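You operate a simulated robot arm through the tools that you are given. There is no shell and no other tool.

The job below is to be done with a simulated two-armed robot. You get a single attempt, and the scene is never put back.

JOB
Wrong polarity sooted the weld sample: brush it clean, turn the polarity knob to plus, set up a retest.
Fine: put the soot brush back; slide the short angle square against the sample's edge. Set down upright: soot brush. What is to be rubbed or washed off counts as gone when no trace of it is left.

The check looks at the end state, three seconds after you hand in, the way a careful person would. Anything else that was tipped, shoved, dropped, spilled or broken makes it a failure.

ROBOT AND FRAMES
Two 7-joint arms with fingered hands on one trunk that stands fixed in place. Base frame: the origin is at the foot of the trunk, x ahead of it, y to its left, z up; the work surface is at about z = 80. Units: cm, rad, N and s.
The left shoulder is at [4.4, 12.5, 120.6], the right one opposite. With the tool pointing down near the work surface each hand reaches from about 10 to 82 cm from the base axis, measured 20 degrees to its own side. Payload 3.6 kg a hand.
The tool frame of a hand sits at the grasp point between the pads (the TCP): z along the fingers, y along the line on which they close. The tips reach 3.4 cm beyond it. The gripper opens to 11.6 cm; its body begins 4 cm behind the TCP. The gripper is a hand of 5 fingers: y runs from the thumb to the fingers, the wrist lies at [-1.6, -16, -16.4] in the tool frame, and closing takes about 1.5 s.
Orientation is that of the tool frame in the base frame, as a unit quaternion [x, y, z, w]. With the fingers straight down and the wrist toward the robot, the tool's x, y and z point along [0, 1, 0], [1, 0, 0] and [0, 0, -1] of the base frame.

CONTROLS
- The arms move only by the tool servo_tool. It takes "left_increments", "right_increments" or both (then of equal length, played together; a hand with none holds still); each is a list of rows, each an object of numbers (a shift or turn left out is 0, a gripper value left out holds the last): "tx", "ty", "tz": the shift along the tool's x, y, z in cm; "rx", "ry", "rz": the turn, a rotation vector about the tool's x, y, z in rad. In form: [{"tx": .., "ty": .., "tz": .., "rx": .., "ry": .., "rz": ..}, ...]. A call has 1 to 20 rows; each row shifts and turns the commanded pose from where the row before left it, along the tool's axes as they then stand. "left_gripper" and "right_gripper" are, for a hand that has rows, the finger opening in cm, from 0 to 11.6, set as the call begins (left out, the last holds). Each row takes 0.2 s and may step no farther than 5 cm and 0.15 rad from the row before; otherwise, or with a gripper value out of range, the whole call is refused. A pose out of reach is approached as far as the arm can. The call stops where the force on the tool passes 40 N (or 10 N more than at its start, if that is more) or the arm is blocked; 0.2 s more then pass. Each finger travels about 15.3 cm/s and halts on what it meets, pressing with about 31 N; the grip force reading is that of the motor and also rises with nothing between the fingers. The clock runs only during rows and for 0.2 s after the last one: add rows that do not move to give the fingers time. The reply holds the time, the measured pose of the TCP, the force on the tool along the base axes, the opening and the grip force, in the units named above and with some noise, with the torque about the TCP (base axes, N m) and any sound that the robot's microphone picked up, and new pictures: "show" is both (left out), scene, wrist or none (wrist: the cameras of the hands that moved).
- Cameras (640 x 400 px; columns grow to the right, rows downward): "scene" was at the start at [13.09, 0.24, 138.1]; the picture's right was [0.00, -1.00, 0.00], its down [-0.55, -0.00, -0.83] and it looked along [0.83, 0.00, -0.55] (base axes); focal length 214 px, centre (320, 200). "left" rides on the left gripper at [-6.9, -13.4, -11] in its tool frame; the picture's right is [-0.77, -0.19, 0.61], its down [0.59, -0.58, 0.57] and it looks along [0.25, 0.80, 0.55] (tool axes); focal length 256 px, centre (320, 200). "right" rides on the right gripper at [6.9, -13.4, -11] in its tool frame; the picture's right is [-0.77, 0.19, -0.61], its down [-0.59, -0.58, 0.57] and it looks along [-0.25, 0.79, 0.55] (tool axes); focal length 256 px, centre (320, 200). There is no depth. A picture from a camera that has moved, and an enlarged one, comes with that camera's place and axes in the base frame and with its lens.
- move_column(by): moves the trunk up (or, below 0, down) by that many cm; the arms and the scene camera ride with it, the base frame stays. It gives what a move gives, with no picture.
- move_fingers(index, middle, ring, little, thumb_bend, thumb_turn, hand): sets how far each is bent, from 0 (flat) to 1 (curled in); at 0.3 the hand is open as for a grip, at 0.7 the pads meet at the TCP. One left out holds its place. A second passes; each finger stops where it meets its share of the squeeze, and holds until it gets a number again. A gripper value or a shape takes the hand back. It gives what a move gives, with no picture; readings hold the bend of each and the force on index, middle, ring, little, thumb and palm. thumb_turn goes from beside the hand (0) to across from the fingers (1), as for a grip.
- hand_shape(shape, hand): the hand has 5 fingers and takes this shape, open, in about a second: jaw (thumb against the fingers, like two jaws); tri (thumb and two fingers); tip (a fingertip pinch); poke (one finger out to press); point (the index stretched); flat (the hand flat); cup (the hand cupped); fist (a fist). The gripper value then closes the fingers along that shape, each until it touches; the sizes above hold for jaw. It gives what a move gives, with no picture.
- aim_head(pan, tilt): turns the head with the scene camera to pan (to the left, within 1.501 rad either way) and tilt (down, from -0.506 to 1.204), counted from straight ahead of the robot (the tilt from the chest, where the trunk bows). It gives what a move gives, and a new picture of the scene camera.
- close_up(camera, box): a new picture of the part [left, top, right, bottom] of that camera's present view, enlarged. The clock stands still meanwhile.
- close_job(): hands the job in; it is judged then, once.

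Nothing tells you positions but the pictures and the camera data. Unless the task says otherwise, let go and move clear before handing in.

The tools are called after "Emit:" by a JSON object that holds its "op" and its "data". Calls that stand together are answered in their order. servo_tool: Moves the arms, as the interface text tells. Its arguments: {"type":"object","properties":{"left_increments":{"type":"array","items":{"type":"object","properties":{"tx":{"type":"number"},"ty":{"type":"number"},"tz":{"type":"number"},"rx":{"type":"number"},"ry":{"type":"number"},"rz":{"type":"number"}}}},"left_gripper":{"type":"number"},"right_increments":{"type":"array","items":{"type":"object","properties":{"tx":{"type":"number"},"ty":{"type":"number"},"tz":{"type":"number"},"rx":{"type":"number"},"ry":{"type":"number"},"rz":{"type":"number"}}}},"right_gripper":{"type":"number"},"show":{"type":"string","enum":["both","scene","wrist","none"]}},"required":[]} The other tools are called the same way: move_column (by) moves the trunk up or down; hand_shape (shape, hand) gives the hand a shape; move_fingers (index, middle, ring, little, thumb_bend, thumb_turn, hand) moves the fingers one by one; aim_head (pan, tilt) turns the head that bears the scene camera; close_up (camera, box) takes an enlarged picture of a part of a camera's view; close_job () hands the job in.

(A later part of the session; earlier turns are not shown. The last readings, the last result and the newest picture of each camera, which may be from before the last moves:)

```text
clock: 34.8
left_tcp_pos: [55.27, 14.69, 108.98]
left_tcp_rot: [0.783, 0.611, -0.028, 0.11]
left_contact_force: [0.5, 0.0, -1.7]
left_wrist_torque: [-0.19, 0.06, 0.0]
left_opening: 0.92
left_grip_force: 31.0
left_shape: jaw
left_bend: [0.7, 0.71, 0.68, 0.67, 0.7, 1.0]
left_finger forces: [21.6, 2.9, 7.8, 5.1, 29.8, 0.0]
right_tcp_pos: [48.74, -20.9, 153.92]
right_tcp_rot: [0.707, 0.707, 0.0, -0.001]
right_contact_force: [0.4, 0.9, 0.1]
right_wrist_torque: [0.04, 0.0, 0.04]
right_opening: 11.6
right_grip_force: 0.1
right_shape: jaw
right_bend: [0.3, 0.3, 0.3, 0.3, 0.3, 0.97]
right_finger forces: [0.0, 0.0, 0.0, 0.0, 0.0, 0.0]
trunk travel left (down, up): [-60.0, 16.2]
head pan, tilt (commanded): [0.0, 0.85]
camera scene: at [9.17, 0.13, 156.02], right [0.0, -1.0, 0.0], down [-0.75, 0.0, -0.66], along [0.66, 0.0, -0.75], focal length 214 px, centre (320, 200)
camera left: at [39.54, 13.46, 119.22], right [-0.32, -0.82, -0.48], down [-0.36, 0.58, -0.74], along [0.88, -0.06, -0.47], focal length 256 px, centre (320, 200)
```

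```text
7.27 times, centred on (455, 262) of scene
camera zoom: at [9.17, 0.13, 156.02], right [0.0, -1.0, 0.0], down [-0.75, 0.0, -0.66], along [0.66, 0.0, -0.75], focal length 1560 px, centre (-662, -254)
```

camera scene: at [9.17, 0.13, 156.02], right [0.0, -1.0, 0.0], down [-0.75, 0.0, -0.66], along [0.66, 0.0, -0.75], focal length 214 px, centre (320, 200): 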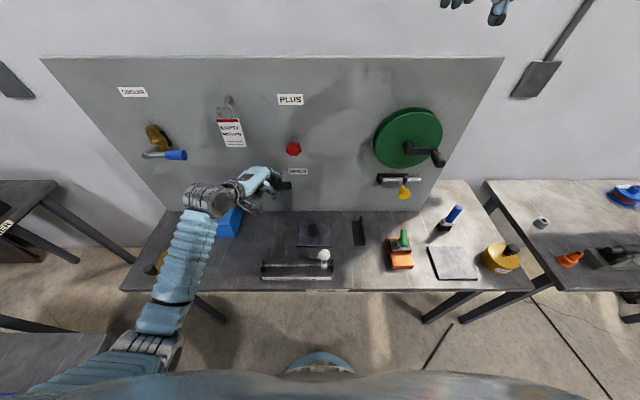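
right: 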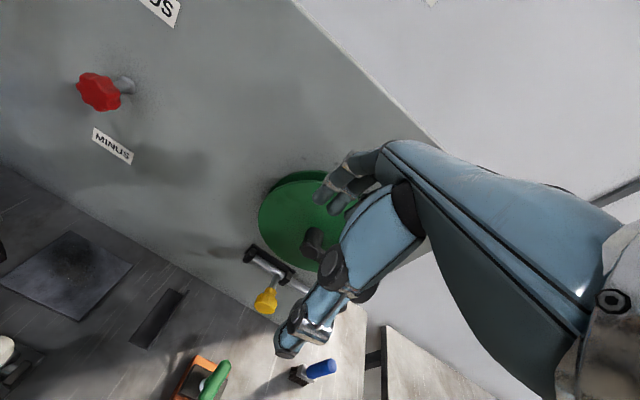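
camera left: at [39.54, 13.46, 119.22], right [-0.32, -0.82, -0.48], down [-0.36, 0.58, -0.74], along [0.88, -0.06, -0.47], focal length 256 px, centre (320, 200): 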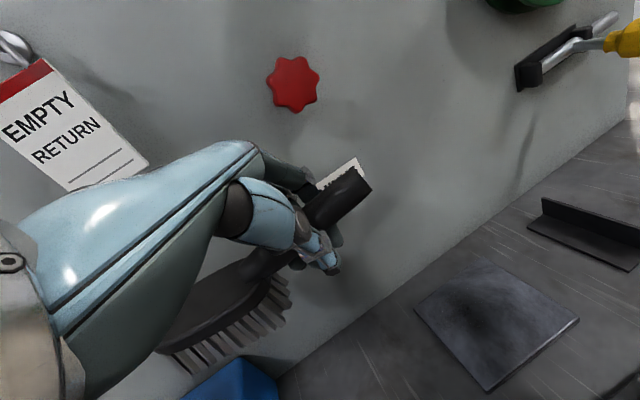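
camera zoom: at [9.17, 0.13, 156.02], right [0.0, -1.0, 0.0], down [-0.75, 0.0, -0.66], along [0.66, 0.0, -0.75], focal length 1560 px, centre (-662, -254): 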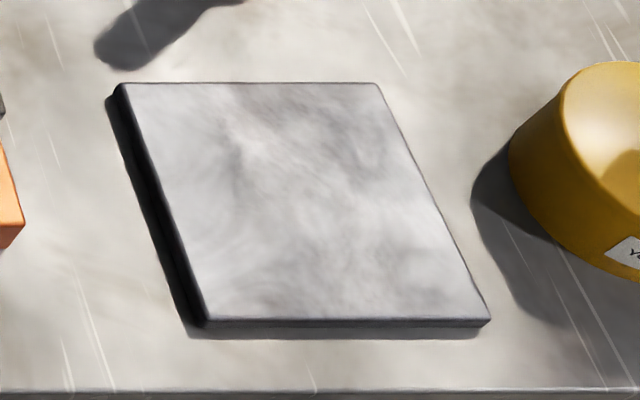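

The residual cloudiness might partly be the plate's own texture, so I'll give it thorough full-coverage passes. Leveling the brush toe down slightly and returning above the plate with the higher trunk.

Emit:
{"op": "servo_tool", "data": {"left_increments": [{"ry": -0.1}, {"tx": -1.97, "ty": 0.53, "tz": 2.85}, {"tx": -1.97, "ty": 0.53, "tz": 2.85}, {"tx": -1.97, "ty": 0.53, "tz": 2.85}, {"tx": -1.97, "ty": 0.53, "tz": 2.85}, {"tx": -1.97, "ty": 0.53, "tz": 2.85}, {"tx": -1.97, "ty": 0.53, "tz": 2.85}, {"tx": -1.97, "ty": 0.53, "tz": 2.85}, {"tx": -1.97, "ty": 0.53, "tz": 2.85}, {}], "show": "both"}}

Emit:
{"op": "close_up", "data": {"camera": "scene", "box": [230, 180, 410, 300]}}

```text
clock: 37.0
left_tcp_pos: [56.59, -7.69, 92.35]
left_tcp_rot: [0.781, 0.605, -0.067, 0.143]
left_contact_force: [0.4, -0.3, -1.7]
left_wrist_torque: [-0.16, 0.01, 0.0]
left_opening: 0.91
left_grip_force: 30.7
left_shape: jaw
left_bend: [0.7, 0.71, 0.68, 0.67, 0.7, 1.0]
left_finger forces: [21.1, 2.1, 7.7, 4.3, 28.6, 0.0]
right_tcp_pos: [48.7, -20.82, 154.03]
right_tcp_rot: [0.707, 0.707, 0.0, 0.0]
right_contact_force: [-0.6, 0.8, 0.4]
right_wrist_torque: [0.0, -0.04, 0.0]
right_opening: 11.61
right_grip_force: 0.0
right_shape: jaw
right_bend: [0.3, 0.3, 0.3, 0.3, 0.3, 0.97]
right_finger forces: [0.0, 0.0, 0.1, 0.1, 0.0, 0.0]
trunk travel left (down, up): [-60.0, 16.2]
head pan, tilt (commanded): [0.0, 0.85]
camera scene: at [9.14, 0.29, 156.02], right [0.0, -1.0, 0.0], down [-0.75, 0.0, -0.66], along [0.66, 0.0, -0.75], focal length 214 px, centre (320, 200)
camera left: at [41.14, -7.65, 103.0], right [-0.34, -0.85, -0.4], down [-0.36, 0.51, -0.78], along [0.87, -0.12, -0.48], focal length 256 px, centre (320, 200)
```

scene: 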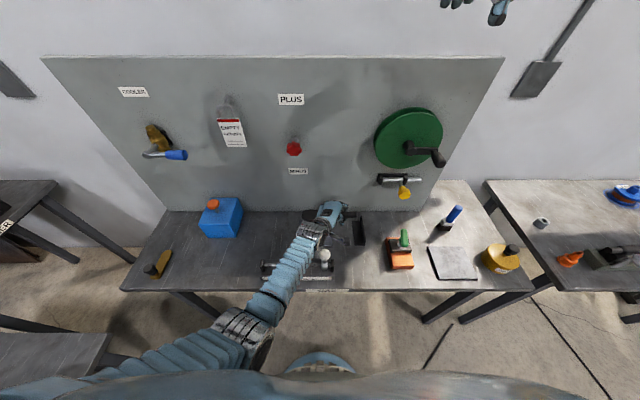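
left: 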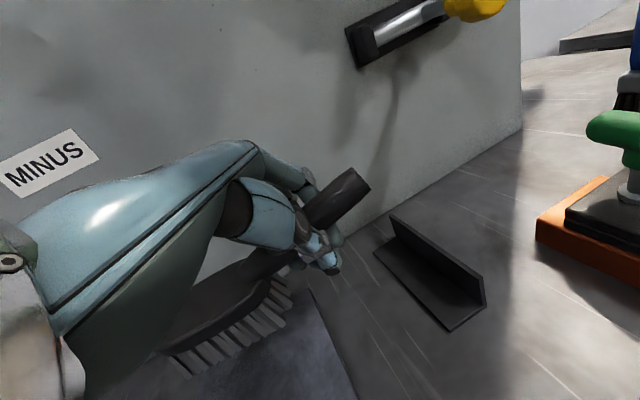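

```text
3.33 times, centred on (320, 240) of scene
camera zoom: at [9.14, 0.29, 156.02], right [0.0, -1.0, 0.0], down [-0.75, 0.0, -0.66], along [0.66, 0.0, -0.75], focal length 715 px, centre (320, 67)
```

zoom: 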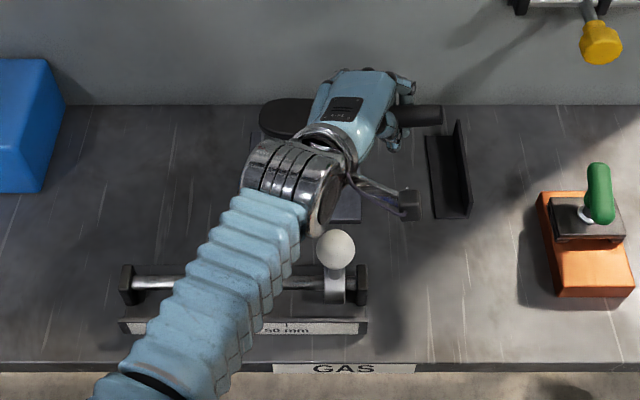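

The slider ball would sit right under the left wrist for the near half of the plate. The right arm approaches from a clear side, so I'll set the brush down on the plate here (handle pointing right) and take it over with the right hand.

Emit:
{"op": "servo_tool", "data": {"left_increments": [{"tx": 0.59, "ty": 0.43, "tz": 1.47}, {"tx": 0.59, "ty": 0.43, "tz": 1.47}, {"tx": 0.59, "ty": 0.43, "tz": 1.47}, {}], "show": "none"}}

Emit:
{"op": "servo_tool", "data": {"left_increments": [{"tx": 0.083, "ty": -0.043, "tz": 0.286}, {"tx": 0.083, "ty": -0.043, "tz": 0.286}, {}], "show": "none"}}

```text
clock: 38.0
left_tcp_pos: [58.62, -7.78, 87.93]
left_tcp_rot: [0.781, 0.605, -0.066, 0.141]
left_contact_force: [-0.2, 0.0, -1.0]
left_wrist_torque: [-0.15, 0.05, -0.01]
left_opening: 0.92
left_grip_force: 31.0
left_shape: jaw
left_bend: [0.7, 0.71, 0.68, 0.67, 0.7, 1.0]
left_finger forces: [21.5, 2.0, 7.3, 4.6, 28.8, 0.0]
right_tcp_pos: [48.68, -20.8, 153.89]
right_tcp_rot: [0.707, 0.707, 0.0, 0.0]
right_contact_force: [0.1, -0.5, 1.1]
right_wrist_torque: [0.0, -0.04, 0.02]
right_opening: 11.59
right_grip_force: 0.1
right_shape: jaw
right_bend: [0.3, 0.3, 0.3, 0.3, 0.3, 0.97]
right_finger forces: [0.1, 0.0, 0.0, 0.0, 0.0, 0.0]
trunk travel left (down, up): [-60.0, 16.2]
head pan, tilt (commanded): [0.0, 0.85]
```

```text
clock: 38.8
left_tcp_pos: [58.71, -7.65, 87.28]
left_tcp_rot: [0.781, 0.604, -0.066, 0.142]
left_contact_force: [-0.2, -0.6, 1.6]
left_wrist_torque: [0.24, 0.02, -0.01]
left_opening: 0.86
left_grip_force: 30.9
left_shape: jaw
left_bend: [0.7, 0.71, 0.69, 0.67, 0.7, 1.0]
left_finger forces: [25.0, 0.7, 4.2, 6.1, 28.9, 0.0]
right_tcp_pos: [48.73, -20.98, 153.93]
right_tcp_rot: [0.707, 0.707, 0.0, -0.001]
right_contact_force: [1.1, 0.3, 0.8]
right_wrist_torque: [0.02, 0.01, 0.0]
right_opening: 11.57
right_grip_force: 0.1
right_shape: jaw
right_bend: [0.3, 0.3, 0.3, 0.3, 0.3, 0.97]
right_finger forces: [0.1, 0.0, 0.0, 0.0, 0.1, 0.1]
trunk travel left (down, up): [-60.0, 16.2]
head pan, tilt (commanded): [0.0, 0.85]
```

Contact is now near the toe, so it's close to level. I'll lower a touch more and release the brush on the plate.

Emit:
{"op": "servo_tool", "data": {"left_increments": [{"tx": 0.04, "ty": -0.02, "tz": 0.14, "ry": 0.025}, {"tx": 0.083, "ty": -0.043, "tz": 0.286}, {}], "show": "none"}}

```text
clock: 39.5
left_tcp_pos: [58.61, -7.77, 86.8]
left_tcp_rot: [0.782, 0.605, -0.057, 0.134]
left_contact_force: [0.5, -1.5, 2.1]
left_wrist_torque: [0.28, 0.04, 0.0]
left_opening: 0.89
left_grip_force: 31.1
left_shape: jaw
left_bend: [0.7, 0.71, 0.69, 0.67, 0.7, 1.0]
left_finger forces: [25.4, 0.7, 4.0, 6.3, 28.8, 0.0]
right_tcp_pos: [48.58, -20.82, 153.99]
right_tcp_rot: [0.707, 0.707, 0.0, 0.001]
right_contact_force: [-0.3, 0.2, 0.2]
right_wrist_torque: [-0.02, 0.02, -0.01]
right_opening: 11.59
right_grip_force: 0.1
right_shape: jaw
right_bend: [0.3, 0.3, 0.3, 0.3, 0.3, 0.97]
right_finger forces: [0.0, 0.0, 0.0, 0.0, 0.0, 0.0]
trunk travel left (down, up): [-60.0, 16.2]
head pan, tilt (commanded): [0.0, 0.85]
```

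Emit:
{"op": "servo_tool", "data": {"left_increments": [{"tx": 0.06, "ty": -0.02, "tz": 0.24, "ry": 0.03}, {"tx": 0.04, "ty": -0.02, "tz": 0.2}, {}], "show": "none"}}

Emit:
{"op": "close_up", "data": {"camera": "left", "box": [100, 150, 420, 400]}}

```text
clock: 40.4
left_tcp_pos: [58.74, -7.8, 86.53]
left_tcp_rot: [0.783, 0.608, -0.044, 0.125]
left_contact_force: [1.8, -1.8, 7.1]
left_wrist_torque: [0.21, 0.07, -0.06]
left_opening: 0.9
left_grip_force: 30.7
left_shape: jaw
left_bend: [0.7, 0.71, 0.69, 0.67, 0.7, 1.0]
left_finger forces: [26.6, 0.7, 3.6, 6.6, 28.3, 0.0]
right_tcp_pos: [48.67, -20.87, 154.02]
right_tcp_rot: [0.707, 0.707, 0.0, 0.0]
right_contact_force: [-0.7, 0.3, 0.4]
right_wrist_torque: [0.02, 0.03, 0.0]
right_opening: 11.58
right_grip_force: 0.0
right_shape: jaw
right_bend: [0.3, 0.3, 0.3, 0.3, 0.3, 0.97]
right_finger forces: [0.0, 0.1, 0.0, 0.0, 0.0, 0.0]
trunk travel left (down, up): [-60.0, 16.2]
head pan, tilt (commanded): [0.0, 0.85]
```

```text
1.60 times, centred on (260, 275) of left
camera zoom: at [43.12, -8.39, 96.88], right [-0.33, -0.83, -0.45], down [-0.36, 0.54, -0.76], along [0.88, -0.09, -0.47], focal length 410 px, centre (416, 80)
```

zoom: 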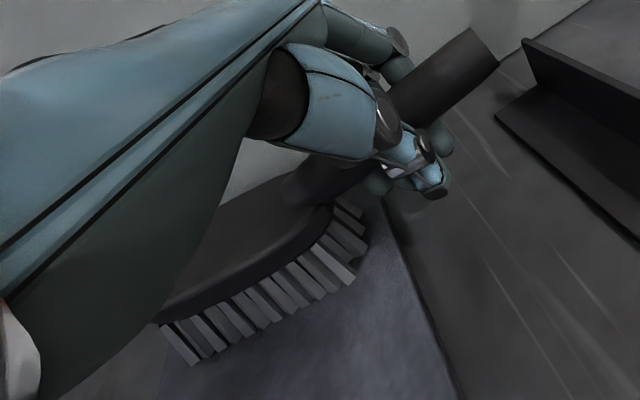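

The brush rests about level on the plate. Releasing it and lifting the left hand straight up.

Emit:
{"op": "servo_tool", "data": {"left_increments": [{}, {}, {}, {}, {}, {}, {}, {}], "left_gripper": 11.6, "show": "none"}}

Emit:
{"op": "close_up", "data": {"camera": "left", "box": [100, 150, 420, 400]}}

```text
clock: 42.1
left_tcp_pos: [58.84, -7.65, 86.42]
left_tcp_rot: [0.783, 0.608, -0.046, 0.125]
left_contact_force: [0.0, 0.0, 0.3]
left_wrist_torque: [0.04, 0.0, -0.01]
left_opening: 11.59
left_grip_force: 0.0
left_shape: jaw
left_bend: [0.3, 0.3, 0.3, 0.3, 0.3, 0.97]
left_finger forces: [0.1, 0.1, 0.0, 0.0, 0.0, 0.0]
right_tcp_pos: [48.75, -20.94, 153.97]
right_tcp_rot: [0.707, 0.707, 0.0, 0.0]
right_contact_force: [-0.4, -0.6, 0.4]
right_wrist_torque: [0.04, 0.01, 0.0]
right_opening: 11.59
right_grip_force: 0.0
right_shape: jaw
right_bend: [0.3, 0.3, 0.3, 0.3, 0.3, 0.97]
right_finger forces: [0.1, 0.1, 0.0, 0.0, 0.1, 0.1]
trunk travel left (down, up): [-60.0, 16.2]
head pan, tilt (commanded): [0.0, 0.85]
```

```text
1.60 times, centred on (260, 275) of left
camera zoom: at [43.13, -8.34, 96.78], right [-0.33, -0.83, -0.44], down [-0.36, 0.55, -0.76], along [0.87, -0.09, -0.48], focal length 410 px, centre (416, 80)
```

zoom: 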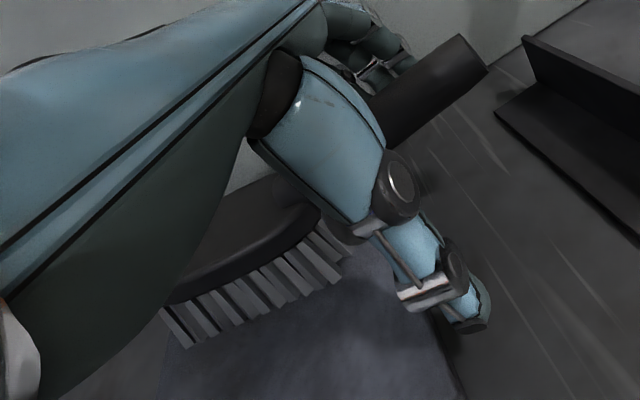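

The brush stays on the plate. I'll raise the left hand and swing it left out of the way.

Emit:
{"op": "servo_tool", "data": {"left_increments": [{"tx": -0.89, "ty": 0.56, "tz": -3.86}, {"tx": -0.89, "ty": 0.56, "tz": -3.86}, {"tx": -0.89, "ty": 0.56, "tz": -3.86}, {"tx": -0.89, "ty": 0.56, "tz": -3.86}, {"tx": -0.89, "ty": 0.56, "tz": -3.86}, {"tx": 4.23, "ty": -1.03, "tz": -1.13}, {"tx": 4.23, "ty": -1.03, "tz": -1.13}, {"tx": 4.23, "ty": -1.03, "tz": -1.13}, {"tx": 4.23, "ty": -1.03, "tz": -1.13}, {"tx": 4.23, "ty": -1.03, "tz": -1.13}, {"tx": 4.23, "ty": -1.03, "tz": -1.13}, {}], "left_gripper": 11.6, "show": "both"}}

Emit:
{"op": "close_up", "data": {"camera": "scene", "box": [270, 195, 400, 285]}}

Emit:
{"op": "close_up", "data": {"camera": "left", "box": [400, 200, 640, 400]}}

```text
clock: 44.8
left_tcp_pos: [58.72, 19.34, 106.33]
left_tcp_rot: [0.782, 0.609, -0.044, 0.125]
left_contact_force: [0.0, 1.2, -0.4]
left_wrist_torque: [0.02, 0.0, 0.03]
left_opening: 11.59
left_grip_force: 0.2
left_shape: jaw
left_bend: [0.3, 0.3, 0.3, 0.3, 0.3, 0.97]
left_finger forces: [0.0, 0.0, 0.0, 0.0, 0.1, 0.0]
right_tcp_pos: [48.75, -20.93, 153.99]
right_tcp_rot: [0.707, 0.707, 0.0, -0.001]
right_contact_force: [-0.3, -0.2, 0.1]
right_wrist_torque: [0.03, 0.02, 0.0]
right_opening: 11.58
right_grip_force: 0.0
right_shape: jaw
right_bend: [0.3, 0.3, 0.3, 0.3, 0.3, 0.97]
right_finger forces: [0.0, 0.0, 0.1, 0.0, 0.0, 0.0]
trunk travel left (down, up): [-60.0, 16.2]
head pan, tilt (commanded): [0.0, 0.85]
camera scene: at [9.15, 0.11, 156.02], right [0.0, -1.0, 0.0], down [-0.75, 0.0, -0.66], along [0.66, 0.0, -0.75], focal length 214 px, centre (320, 200)
camera left: at [43.12, 18.67, 116.77], right [-0.33, -0.83, -0.45], down [-0.36, 0.55, -0.76], along [0.87, -0.09, -0.48], focal length 256 px, centre (320, 200)
```

scene: 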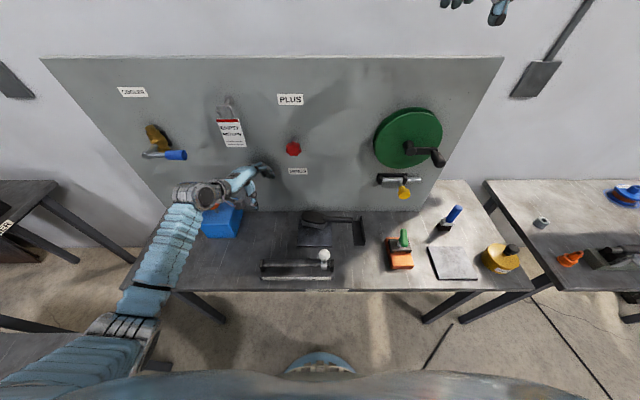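
left: 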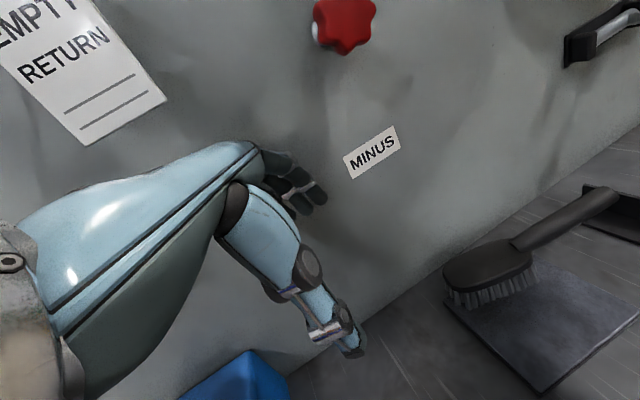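

```text
4.44 times, centred on (335, 240) of scene
camera zoom: at [9.15, 0.11, 156.02], right [0.0, -1.0, 0.0], down [-0.75, 0.0, -0.66], along [0.66, 0.0, -0.75], focal length 953 px, centre (253, 22)
```

zoom: 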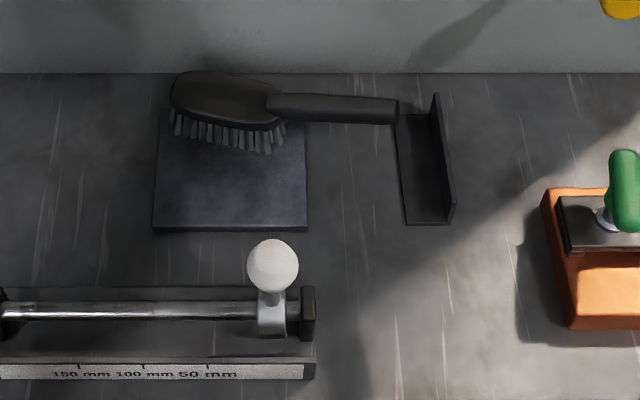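

```text
2.00 times, centred on (520, 300) of left
camera zoom: at [43.12, 18.67, 116.77], right [-0.33, -0.83, -0.45], down [-0.36, 0.55, -0.76], along [0.87, -0.09, -0.48], focal length 512 px, centre (-80, 0)
```

zoom: 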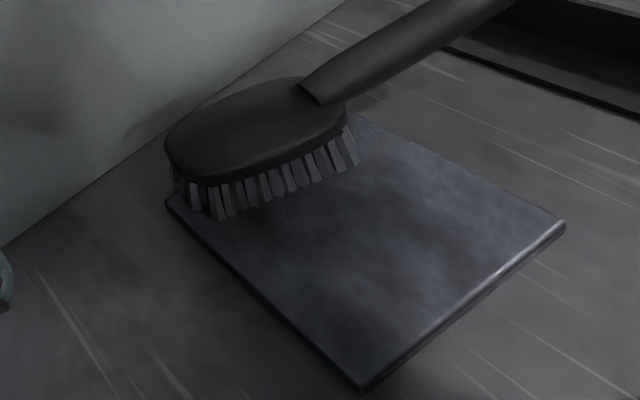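

The brush rests neatly on the plate and the visible part of the plate already looks more even. Handle axis runs from about (62, −2, 84.3) to (59, −12.5, 87). I'll bring the right hand over it, shifting left first while high.

Emit:
{"op": "servo_tool", "data": {"right_increments": [{"tx": 4.4}, {"tx": 4.4}, {"tx": 4.33}, {"ty": 0.7, "tz": 4.5}, {"ty": 0.7, "tz": 4.5}, {"ty": 0.7, "tz": 4.5}, {"ty": 0.7, "tz": 4.5}, {"ty": 0.7, "tz": 4.5}, {"ty": 0.7, "tz": 4.5}, {"ty": 0.7, "tz": 4.5}, {"ty": 0.7, "tz": 4.5}, {"ty": 0.7, "tz": 4.5}, {"ty": 0.7, "tz": 4.5}, {"ty": 1.75}, {"ty": 1.75, "rz": 0.14}, {"rz": 0.14}, {}], "right_gripper": 11.6, "show": "both"}}

Emit:
{"op": "close_up", "data": {"camera": "right", "box": [160, 180, 420, 400]}}

```text
clock: 48.4
left_tcp_pos: [58.62, 19.33, 106.34]
left_tcp_rot: [0.783, 0.608, -0.044, 0.125]
left_contact_force: [0.0, 0.5, 0.1]
left_wrist_torque: [-0.01, -0.01, 0.01]
left_opening: 11.61
left_grip_force: 0.1
left_shape: jaw
left_bend: [0.3, 0.3, 0.3, 0.3, 0.3, 0.97]
left_finger forces: [0.1, 0.0, 0.0, 0.1, 0.0, 0.0]
right_tcp_pos: [59.1, -7.63, 108.87]
right_tcp_rot: [0.799, 0.601, 0.0, -0.001]
right_contact_force: [0.2, -0.2, 0.2]
right_wrist_torque: [0.0, 0.01, -0.01]
right_opening: 11.58
right_grip_force: 0.0
right_shape: jaw
right_bend: [0.3, 0.3, 0.3, 0.3, 0.3, 0.97]
right_finger forces: [0.0, 0.0, 0.1, 0.0, 0.0, 0.0]
trunk travel left (down, up): [-60.0, 16.2]
head pan, tilt (commanded): [0.0, 0.85]
camera scene: at [9.16, 0.21, 156.02], right [0.0, -1.0, 0.0], down [-0.75, 0.0, -0.66], along [0.66, 0.0, -0.75], focal length 214 px, centre (320, 200)
camera right: at [48.19, 2.66, 119.8], right [-0.03, -0.79, 0.61], down [-0.72, -0.41, -0.56], along [0.69, -0.46, -0.55], focal length 256 px, centre (320, 200)
```

scene: 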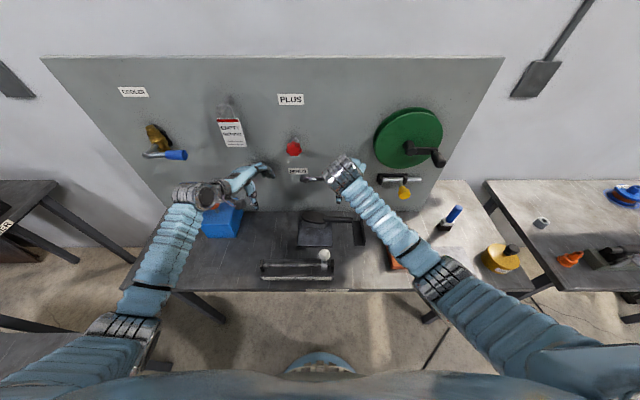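
right: 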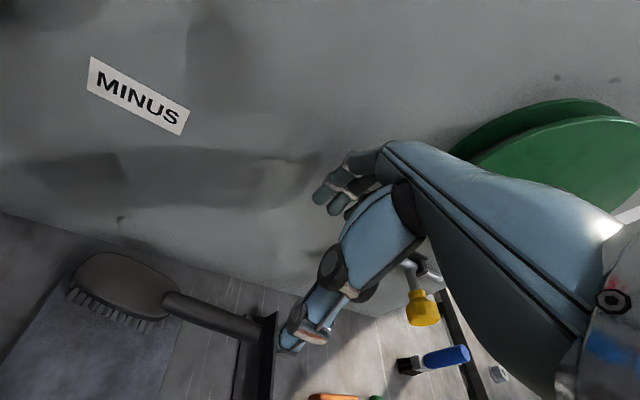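

```text
1.82 times, centred on (290, 290) of right
camera zoom: at [48.19, 2.66, 119.8], right [-0.03, -0.79, 0.61], down [-0.72, -0.41, -0.56], along [0.69, -0.46, -0.55], focal length 465 px, centre (374, 36)
```

zoom: 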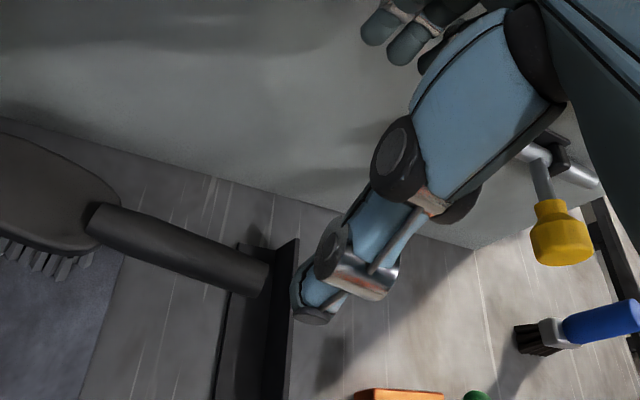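

The right hand is above the handle. Descending so the palm straddles it, TCP about 1.4 cm above and 1 cm nearer than the axis.

Emit:
{"op": "servo_tool", "data": {"right_increments": [{"tx": -0.07, "ty": 0.04, "tz": 4.3}, {"tx": -0.07, "ty": 0.04, "tz": 4.3}, {"tx": -0.07, "ty": 0.04, "tz": 4.3}, {"tx": -0.07, "ty": 0.04, "tz": 4.3}, {"tx": -0.05, "ty": 0.04, "tz": 4.3}, {}], "right_gripper": 11.6, "show": "both"}}

Emit:
{"op": "close_up", "data": {"camera": "right", "box": [160, 150, 480, 400]}}

Emit:
{"op": "close_up", "data": {"camera": "left", "box": [380, 100, 640, 400]}}

```text
clock: 49.8
left_tcp_pos: [58.66, 19.35, 106.46]
left_tcp_rot: [0.783, 0.608, -0.045, 0.126]
left_contact_force: [-0.3, 0.3, 0.2]
left_wrist_torque: [-0.02, 0.01, -0.04]
left_opening: 11.59
left_grip_force: 0.1
left_shape: jaw
left_bend: [0.3, 0.3, 0.3, 0.3, 0.3, 0.97]
left_finger forces: [0.1, 0.0, 0.0, 0.1, 0.0, 0.0]
right_tcp_pos: [59.35, -8.18, 87.7]
right_tcp_rot: [0.799, 0.602, 0.001, 0.0]
right_contact_force: [0.3, -1.4, 0.7]
right_wrist_torque: [-0.02, 0.0, -0.01]
right_opening: 11.6
right_grip_force: 0.1
right_shape: jaw
right_bend: [0.3, 0.3, 0.3, 0.3, 0.3, 0.97]
right_finger forces: [0.1, 0.0, 0.0, 0.0, 0.0, 0.0]
trunk travel left (down, up): [-60.0, 16.2]
head pan, tilt (commanded): [0.0, 0.85]
camera scene: at [9.11, 0.25, 156.02], right [0.0, -1.0, 0.0], down [-0.75, 0.0, -0.66], along [0.66, 0.0, -0.75], focal length 214 px, centre (320, 200)
camera right: at [48.35, 2.22, 98.63], right [-0.03, -0.79, 0.61], down [-0.72, -0.41, -0.57], along [0.7, -0.46, -0.55], focal length 256 px, centre (320, 200)
```

scene: 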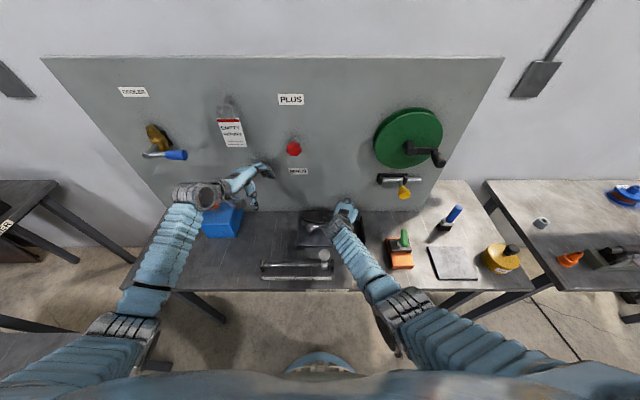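
right: 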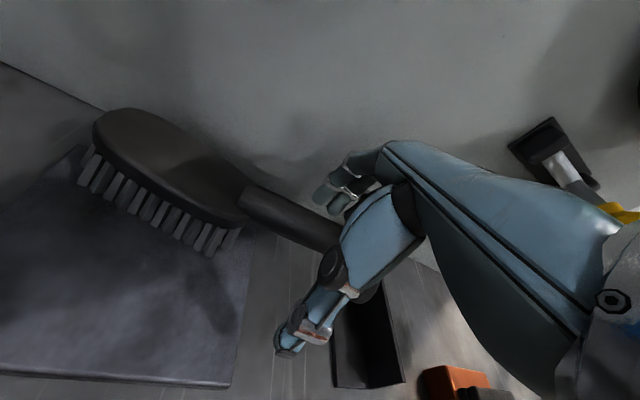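

```text
1.60 times, centred on (320, 275) of right
camera zoom: at [48.35, 2.22, 98.63], right [-0.03, -0.79, 0.61], down [-0.72, -0.41, -0.57], along [0.7, -0.46, -0.55], focal length 410 px, centre (320, 80)
```

zoom: 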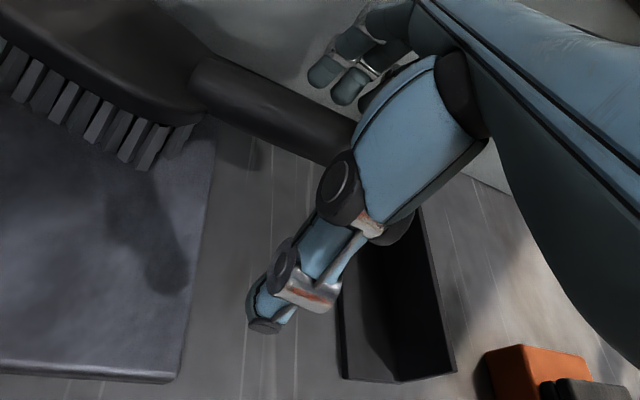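

```text
1.33 times, centred on (510, 250) of left
camera zoom: at [43.09, 18.74, 116.77], right [-0.33, -0.83, -0.44], down [-0.36, 0.54, -0.76], along [0.87, -0.09, -0.48], focal length 341 px, centre (67, 133)
```

zoom: 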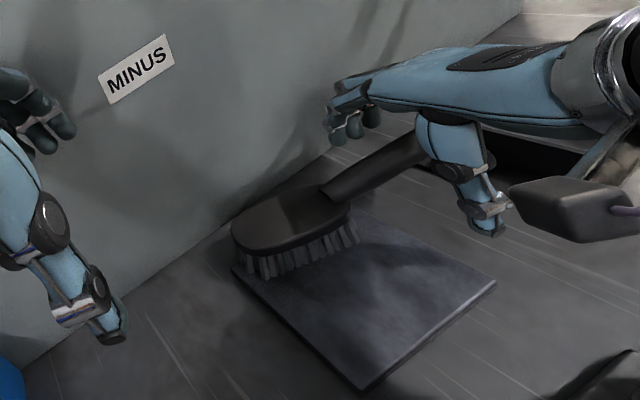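

The side view from the left camera is very helpful, and shows the dark patches are largely hand shadows. Closing the right hand on the handle after a tiny descent.

Emit:
{"op": "servo_tool", "data": {"right_increments": [{"tz": 0.3}, {}, {}, {}, {}, {}, {}, {}, {}, {}], "right_gripper": 0.5, "show": "wrist"}}

Emit:
{"op": "close_up", "data": {"camera": "left", "box": [380, 100, 640, 400]}}

Emit:
{"op": "close_up", "data": {"camera": "right", "box": [160, 150, 480, 400]}}

```text
clock: 52.0
left_tcp_pos: [58.68, 19.42, 106.34]
left_tcp_rot: [0.782, 0.609, -0.045, 0.125]
left_contact_force: [0.5, 0.4, 0.1]
left_wrist_torque: [0.03, 0.02, -0.01]
left_opening: 11.57
left_grip_force: 0.0
left_shape: jaw
left_bend: [0.3, 0.3, 0.3, 0.3, 0.3, 0.97]
left_finger forces: [0.0, 0.0, 0.0, 0.0, 0.0, 0.0]
right_tcp_pos: [59.53, -8.07, 87.27]
right_tcp_rot: [0.798, 0.602, 0.001, 0.0]
right_contact_force: [0.6, 0.2, 0.2]
right_wrist_torque: [0.03, -0.02, 0.02]
right_opening: 0.28
right_grip_force: 31.0
right_shape: jaw
right_bend: [0.71, 0.7, 0.7, 0.73, 0.69, 1.0]
right_finger forces: [0.2, 0.0, 0.0, 0.8, 0.8, 0.0]
trunk travel left (down, up): [-60.0, 16.2]
head pan, tilt (commanded): [0.0, 0.85]
camera right: at [48.37, 2.16, 98.26], right [-0.03, -0.79, 0.61], down [-0.72, -0.41, -0.56], along [0.7, -0.46, -0.55], focal length 256 px, centre (320, 200)
```

right: 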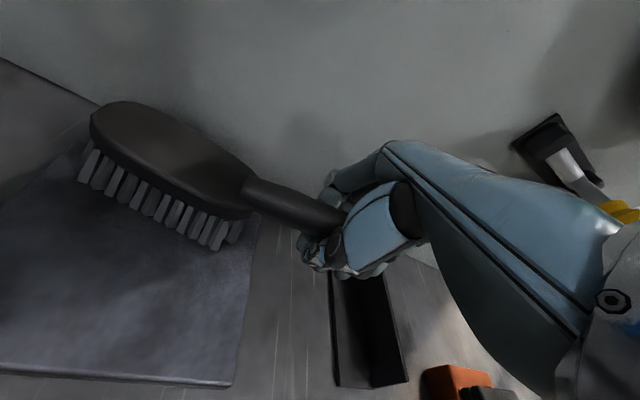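

```text
1.33 times, centred on (510, 250) of left
camera zoom: at [43.12, 18.75, 116.75], right [-0.33, -0.83, -0.44], down [-0.36, 0.54, -0.76], along [0.87, -0.09, -0.48], focal length 341 px, centre (67, 133)
```

zoom: 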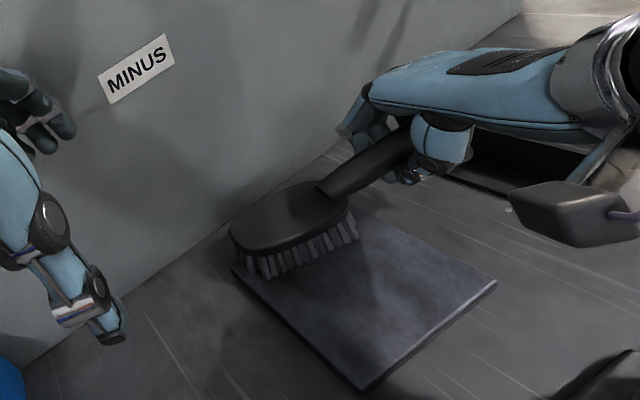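

```text
1.60 times, centred on (320, 275) of right
camera zoom: at [48.37, 2.16, 98.26], right [-0.03, -0.79, 0.61], down [-0.72, -0.41, -0.56], along [0.7, -0.46, -0.55], focal length 410 px, centre (320, 80)
```

zoom: 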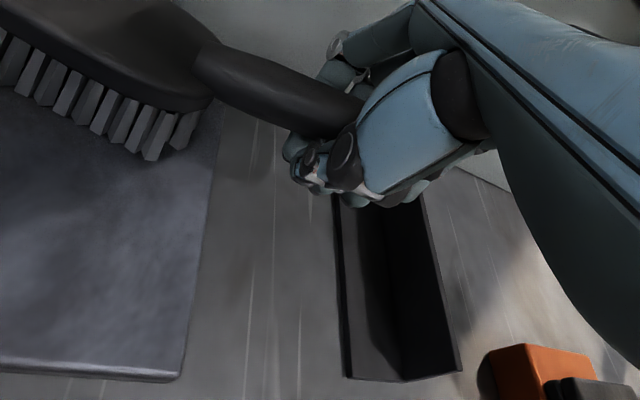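

The fingers closed beneath the handle again, caging it loosely. I'll convert this to a wrap grip: open the thumb, curl the four fingers further so they pull the handle into the palm, then bring the thumb around.

Emit:
{"op": "move_fingers", "data": {"hand": "right", "thumb_bend": 0.35}}

Emit:
{"op": "close_up", "data": {"camera": "left", "box": [380, 100, 640, 400]}}

Emit:
{"op": "close_up", "data": {"camera": "right", "box": [160, 150, 480, 400]}}

```text
clock: 53.0
left_tcp_pos: [58.74, 19.29, 106.31]
left_tcp_rot: [0.783, 0.608, -0.045, 0.124]
left_contact_force: [0.1, 0.0, 0.9]
left_wrist_torque: [0.04, 0.0, 0.0]
left_opening: 11.58
left_grip_force: 0.1
left_shape: jaw
left_bend: [0.3, 0.3, 0.3, 0.3, 0.3, 0.97]
left_finger forces: [0.0, 0.1, 0.1, 0.1, 0.0, 0.0]
right_tcp_pos: [59.35, -8.16, 87.34]
right_tcp_rot: [0.798, 0.602, 0.0, 0.0]
right_contact_force: [-0.1, -0.3, -1.7]
right_wrist_torque: [-0.01, -0.03, 0.04]
right_opening: 4.1
right_grip_force: 0.3
right_shape: fingers
right_bend: [0.72, 0.7, 0.7, 0.74, 0.35, 1.0]
right_finger forces: [0.8, 0.0, 0.0, 0.0, 0.1, 0.1]
trunk travel left (down, up): [-60.0, 16.2]
head pan, tilt (commanded): [0.0, 0.85]
```

```text
1.33 times, centred on (510, 250) of left
camera zoom: at [43.12, 18.75, 116.75], right [-0.33, -0.83, -0.44], down [-0.36, 0.54, -0.76], along [0.87, -0.09, -0.48], focal length 341 px, centre (67, 133)
```

zoom: 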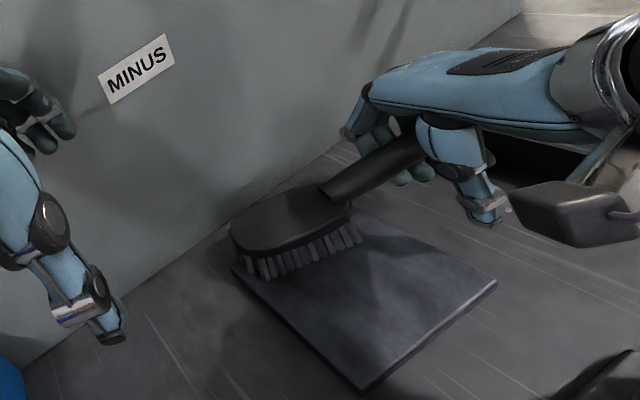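

```text
1.60 times, centred on (320, 275) of right
camera zoom: at [48.37, 2.17, 98.26], right [-0.03, -0.79, 0.61], down [-0.72, -0.41, -0.56], along [0.7, -0.46, -0.55], focal length 410 px, centre (320, 80)
```

zoom: 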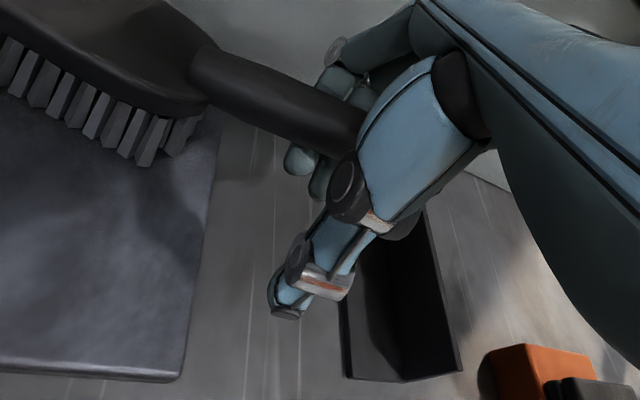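

The four fingers hook under the handle nicely. Curling them further now.

Emit:
{"op": "move_fingers", "data": {"hand": "right", "index": 0.95, "middle": 0.95, "ring": 0.95, "little": 0.95}}

Emit:
{"op": "close_up", "data": {"camera": "left", "box": [380, 100, 640, 400]}}

Emit:
{"op": "close_up", "data": {"camera": "right", "box": [160, 150, 480, 400]}}

```text
clock: 54.0
left_tcp_pos: [58.66, 19.44, 106.38]
left_tcp_rot: [0.782, 0.609, -0.046, 0.124]
left_contact_force: [-0.2, 0.2, 0.3]
left_wrist_torque: [0.0, -0.01, -0.03]
left_opening: 11.6
left_grip_force: 0.0
left_shape: jaw
left_bend: [0.3, 0.3, 0.3, 0.3, 0.3, 0.97]
left_finger forces: [0.0, 0.1, 0.0, 0.0, 0.0, 0.0]
right_tcp_pos: [59.24, -8.09, 87.29]
right_tcp_rot: [0.799, 0.601, -0.001, -0.001]
right_contact_force: [0.2, 0.7, 0.7]
right_wrist_torque: [-0.06, -0.01, 0.0]
right_opening: 4.59
right_grip_force: 1.7
right_shape: fingers
right_bend: [0.95, 0.95, 0.94, 0.95, 0.35, 1.0]
right_finger forces: [1.8, 0.0, 0.0, 0.1, 0.0, 0.7]
trunk travel left (down, up): [-60.0, 16.2]
head pan, tilt (commanded): [0.0, 0.85]
```

```text
1.33 times, centred on (510, 250) of left
camera zoom: at [43.12, 18.75, 116.75], right [-0.33, -0.83, -0.44], down [-0.36, 0.54, -0.76], along [0.87, -0.09, -0.48], focal length 341 px, centre (67, 133)
```

zoom: 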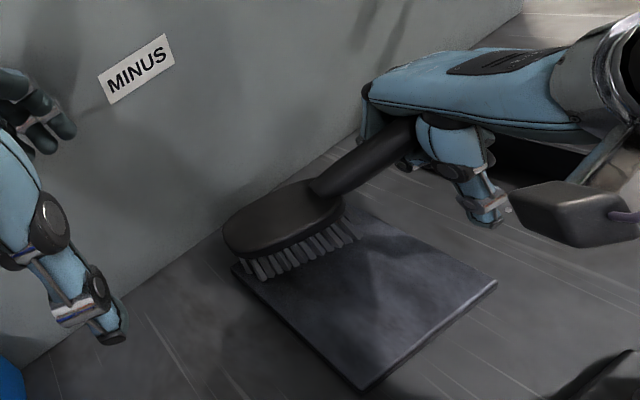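

```text
1.60 times, centred on (320, 275) of right
camera zoom: at [48.37, 2.17, 98.26], right [-0.03, -0.79, 0.61], down [-0.72, -0.41, -0.56], along [0.7, -0.46, -0.55], focal length 410 px, centre (320, 80)
```

zoom: 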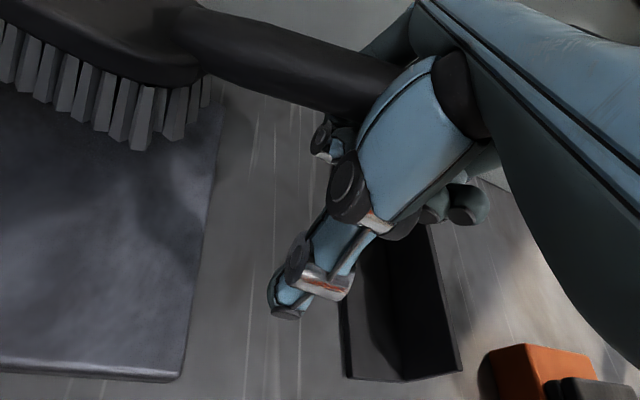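

The handle is now up in the palm. Tightening the curl fully and wrapping the thumb.

Emit:
{"op": "move_fingers", "data": {"hand": "right", "index": 1.0, "middle": 1.0, "ring": 1.0, "little": 1.0, "thumb_bend": 0.9}}

Emit:
{"op": "close_up", "data": {"camera": "left", "box": [380, 100, 640, 400]}}

Emit:
{"op": "close_up", "data": {"camera": "right", "box": [60, 80, 480, 400]}}

```text
clock: 55.0
left_tcp_pos: [58.75, 19.36, 106.3]
left_tcp_rot: [0.783, 0.608, -0.046, 0.125]
left_contact_force: [-0.6, 0.8, 0.0]
left_wrist_torque: [0.04, -0.02, 0.01]
left_opening: 11.59
left_grip_force: 0.1
left_shape: jaw
left_bend: [0.3, 0.3, 0.3, 0.3, 0.3, 0.97]
left_finger forces: [0.0, 0.1, 0.0, 0.0, 0.0, 0.0]
right_tcp_pos: [59.28, -8.18, 87.41]
right_tcp_rot: [0.798, 0.602, 0.001, 0.0]
right_contact_force: [-2.4, -0.9, -1.8]
right_wrist_torque: [-0.28, 0.14, 0.26]
right_opening: 3.67
right_grip_force: 46.7
right_shape: fingers
right_bend: [1.0, 1.0, 1.0, 1.0, 0.89, 1.0]
right_finger forces: [68.5, 0.0, 0.1, 0.1, 0.0, 24.4]
trunk travel left (down, up): [-60.0, 16.2]
head pan, tilt (commanded): [0.0, 0.85]
```

```text
1.33 times, centred on (510, 250) of left
camera zoom: at [43.11, 18.74, 116.76], right [-0.33, -0.83, -0.44], down [-0.36, 0.54, -0.76], along [0.87, -0.09, -0.48], focal length 341 px, centre (67, 133)
```

zoom: 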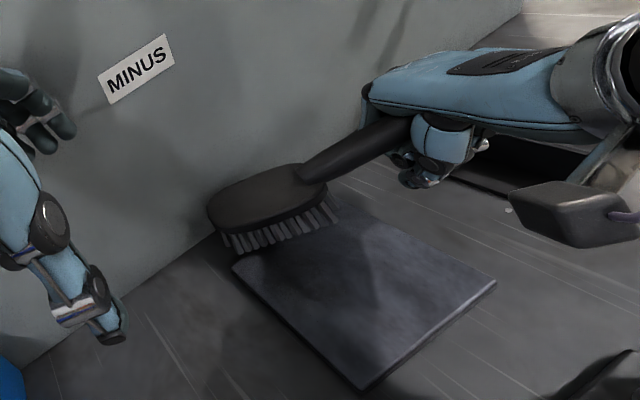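

```text
1.25 times, centred on (270, 240) of right
camera zoom: at [48.35, 2.16, 98.25], right [-0.03, -0.79, 0.61], down [-0.72, -0.41, -0.56], along [0.7, -0.46, -0.55], focal length 320 px, centre (382, 150)
```

zoom: 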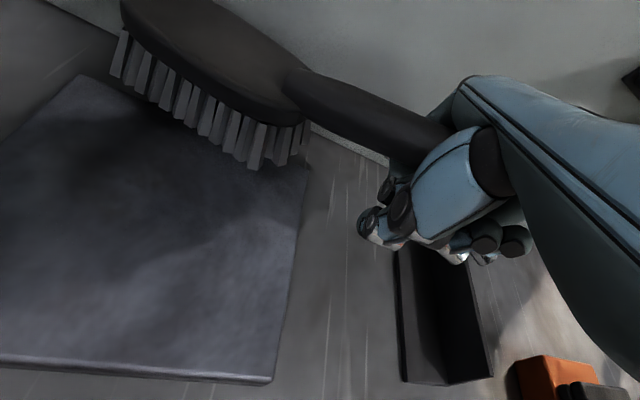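

The brush is now firmly clamped (index 68 N against the palm), tilted toe-down and yawed. I'll lift it, yaw the hand left, and pitch the toe up to level the bristles.

Emit:
{"op": "servo_tool", "data": {"right_increments": [{"tz": -3}, {"tz": -3}, {"tz": -3}, {"rz": -0.125}, {"rz": -0.125}, {"rz": -0.125}, {"rz": -0.125}, {"ry": 0.11}, {"ry": 0.11}, {"ry": 0.11}, {}], "show": "both"}}

Emit:
{"op": "close_up", "data": {"camera": "left", "box": [380, 60, 640, 400]}}

Emit:
{"op": "close_up", "data": {"camera": "scene", "box": [270, 170, 400, 270]}}

```text
clock: 57.4
left_tcp_pos: [58.69, 19.36, 106.43]
left_tcp_rot: [0.782, 0.609, -0.045, 0.125]
left_contact_force: [-0.2, -0.2, 0.4]
left_wrist_torque: [0.02, -0.01, -0.01]
left_opening: 11.58
left_grip_force: 0.0
left_shape: jaw
left_bend: [0.3, 0.3, 0.3, 0.3, 0.3, 0.97]
left_finger forces: [0.0, 0.1, 0.0, 0.0, 0.0, 0.1]
right_tcp_pos: [59.39, -7.91, 96.14]
right_tcp_rot: [0.616, 0.77, 0.103, -0.129]
right_contact_force: [-0.3, 0.5, -1.5]
right_wrist_torque: [-0.17, 0.01, -0.05]
right_opening: 3.66
right_grip_force: 39.1
right_shape: fingers
right_bend: [1.0, 1.0, 1.0, 1.0, 0.89, 1.0]
right_finger forces: [61.4, 0.0, 0.0, 0.0, 0.0, 17.5]
trunk travel left (down, up): [-60.0, 16.2]
head pan, tilt (commanded): [0.0, 0.85]
camera scene: at [9.15, 0.28, 156.02], right [0.0, -1.0, 0.0], down [-0.75, 0.0, -0.66], along [0.66, 0.0, -0.75], focal length 214 px, centre (320, 200)
camera right: at [45.65, -8.11, 108.71], right [0.39, -0.86, 0.33], down [-0.48, -0.49, -0.73], along [0.79, 0.12, -0.6], focal length 256 px, centre (320, 200)
```

scene: 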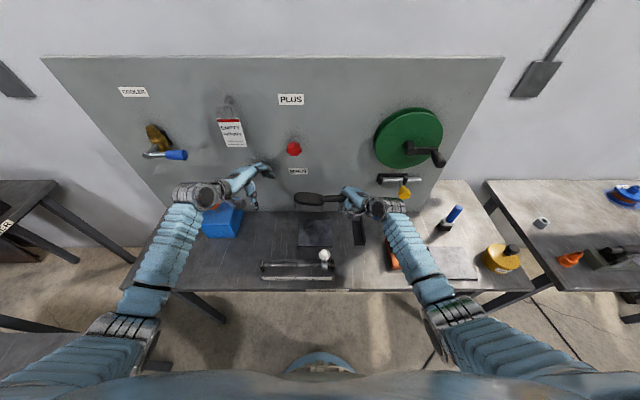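
right: 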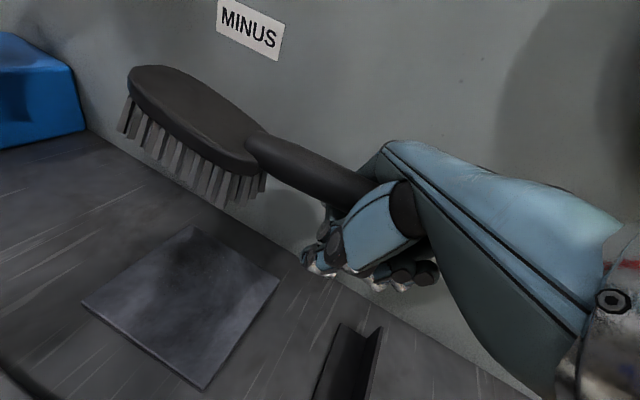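

```text
1.18 times, centred on (510, 230) of left
camera zoom: at [43.12, 18.76, 116.75], right [-0.33, -0.83, -0.44], down [-0.36, 0.54, -0.76], along [0.87, -0.09, -0.48], focal length 301 px, centre (96, 165)
```

zoom: 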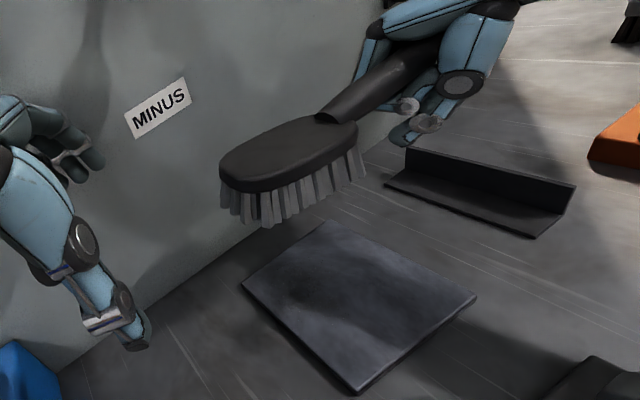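

```text
4.00 times, centred on (335, 220) of scene
camera zoom: at [9.15, 0.28, 156.02], right [0.0, -1.0, 0.0], down [-0.75, 0.0, -0.66], along [0.66, 0.0, -0.75], focal length 858 px, centre (260, 120)
```

zoom: 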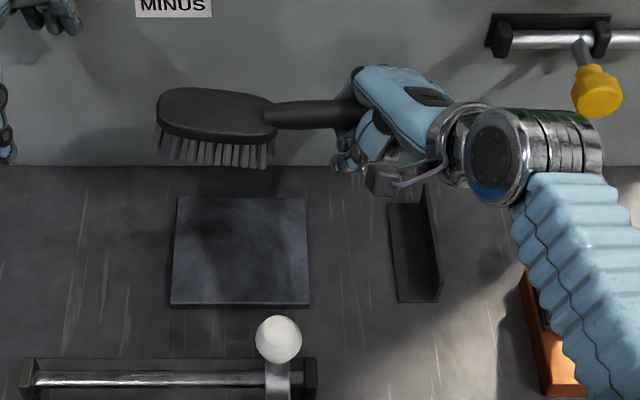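

The brush is held firmly and nearly level with plenty of arm clearance. My concern is that the curled fingers and thumb hang lower than the bristles, so I'll zoom in to judge heights.

Emit:
{"op": "close_up", "data": {"camera": "scene", "box": [325, 175, 385, 215]}}

Emit:
{"op": "close_up", "data": {"camera": "left", "box": [480, 50, 640, 200]}}

Emit:
{"op": "close_up", "data": {"camera": "right", "box": [280, 150, 460, 310]}}

```text
10.00 times, centred on (355, 195) of scene
camera zoom: at [9.15, 0.28, 156.02], right [0.0, -1.0, 0.0], down [-0.75, 0.0, -0.66], along [0.66, 0.0, -0.75], focal length 2145 px, centre (-30, 250)
```

zoom: 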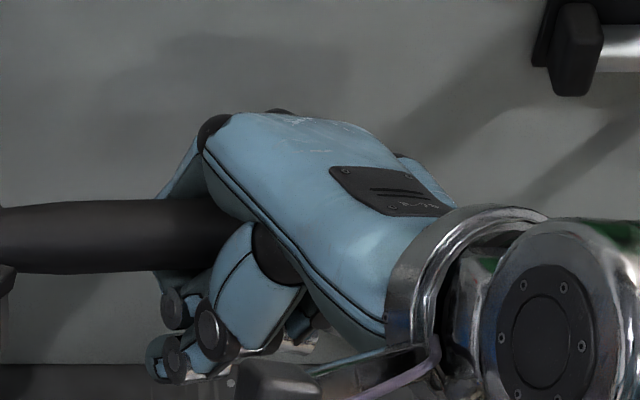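

```text
2.67 times, centred on (560, 125) of left
camera zoom: at [43.12, 18.76, 116.75], right [-0.33, -0.83, -0.44], down [-0.36, 0.54, -0.76], along [0.87, -0.09, -0.48], focal length 683 px, centre (-320, 400)
```

zoom: 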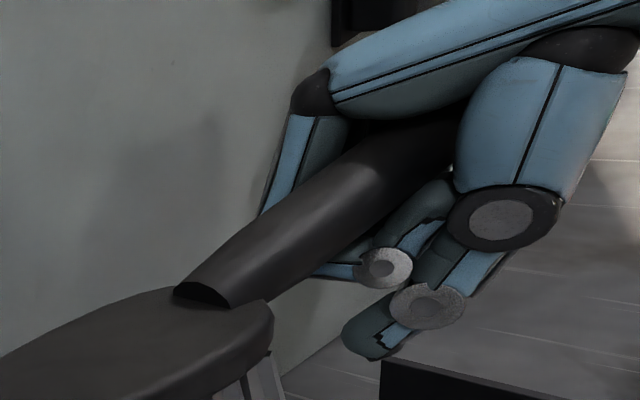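

```text
2.50 times, centred on (370, 230) of right
camera zoom: at [45.65, -8.11, 108.71], right [0.39, -0.86, 0.33], down [-0.48, -0.49, -0.73], along [0.79, 0.12, -0.6], focal length 640 px, centre (195, 125)
```

zoom: 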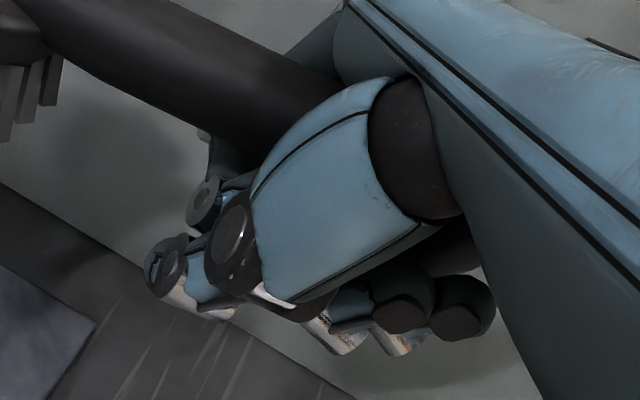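

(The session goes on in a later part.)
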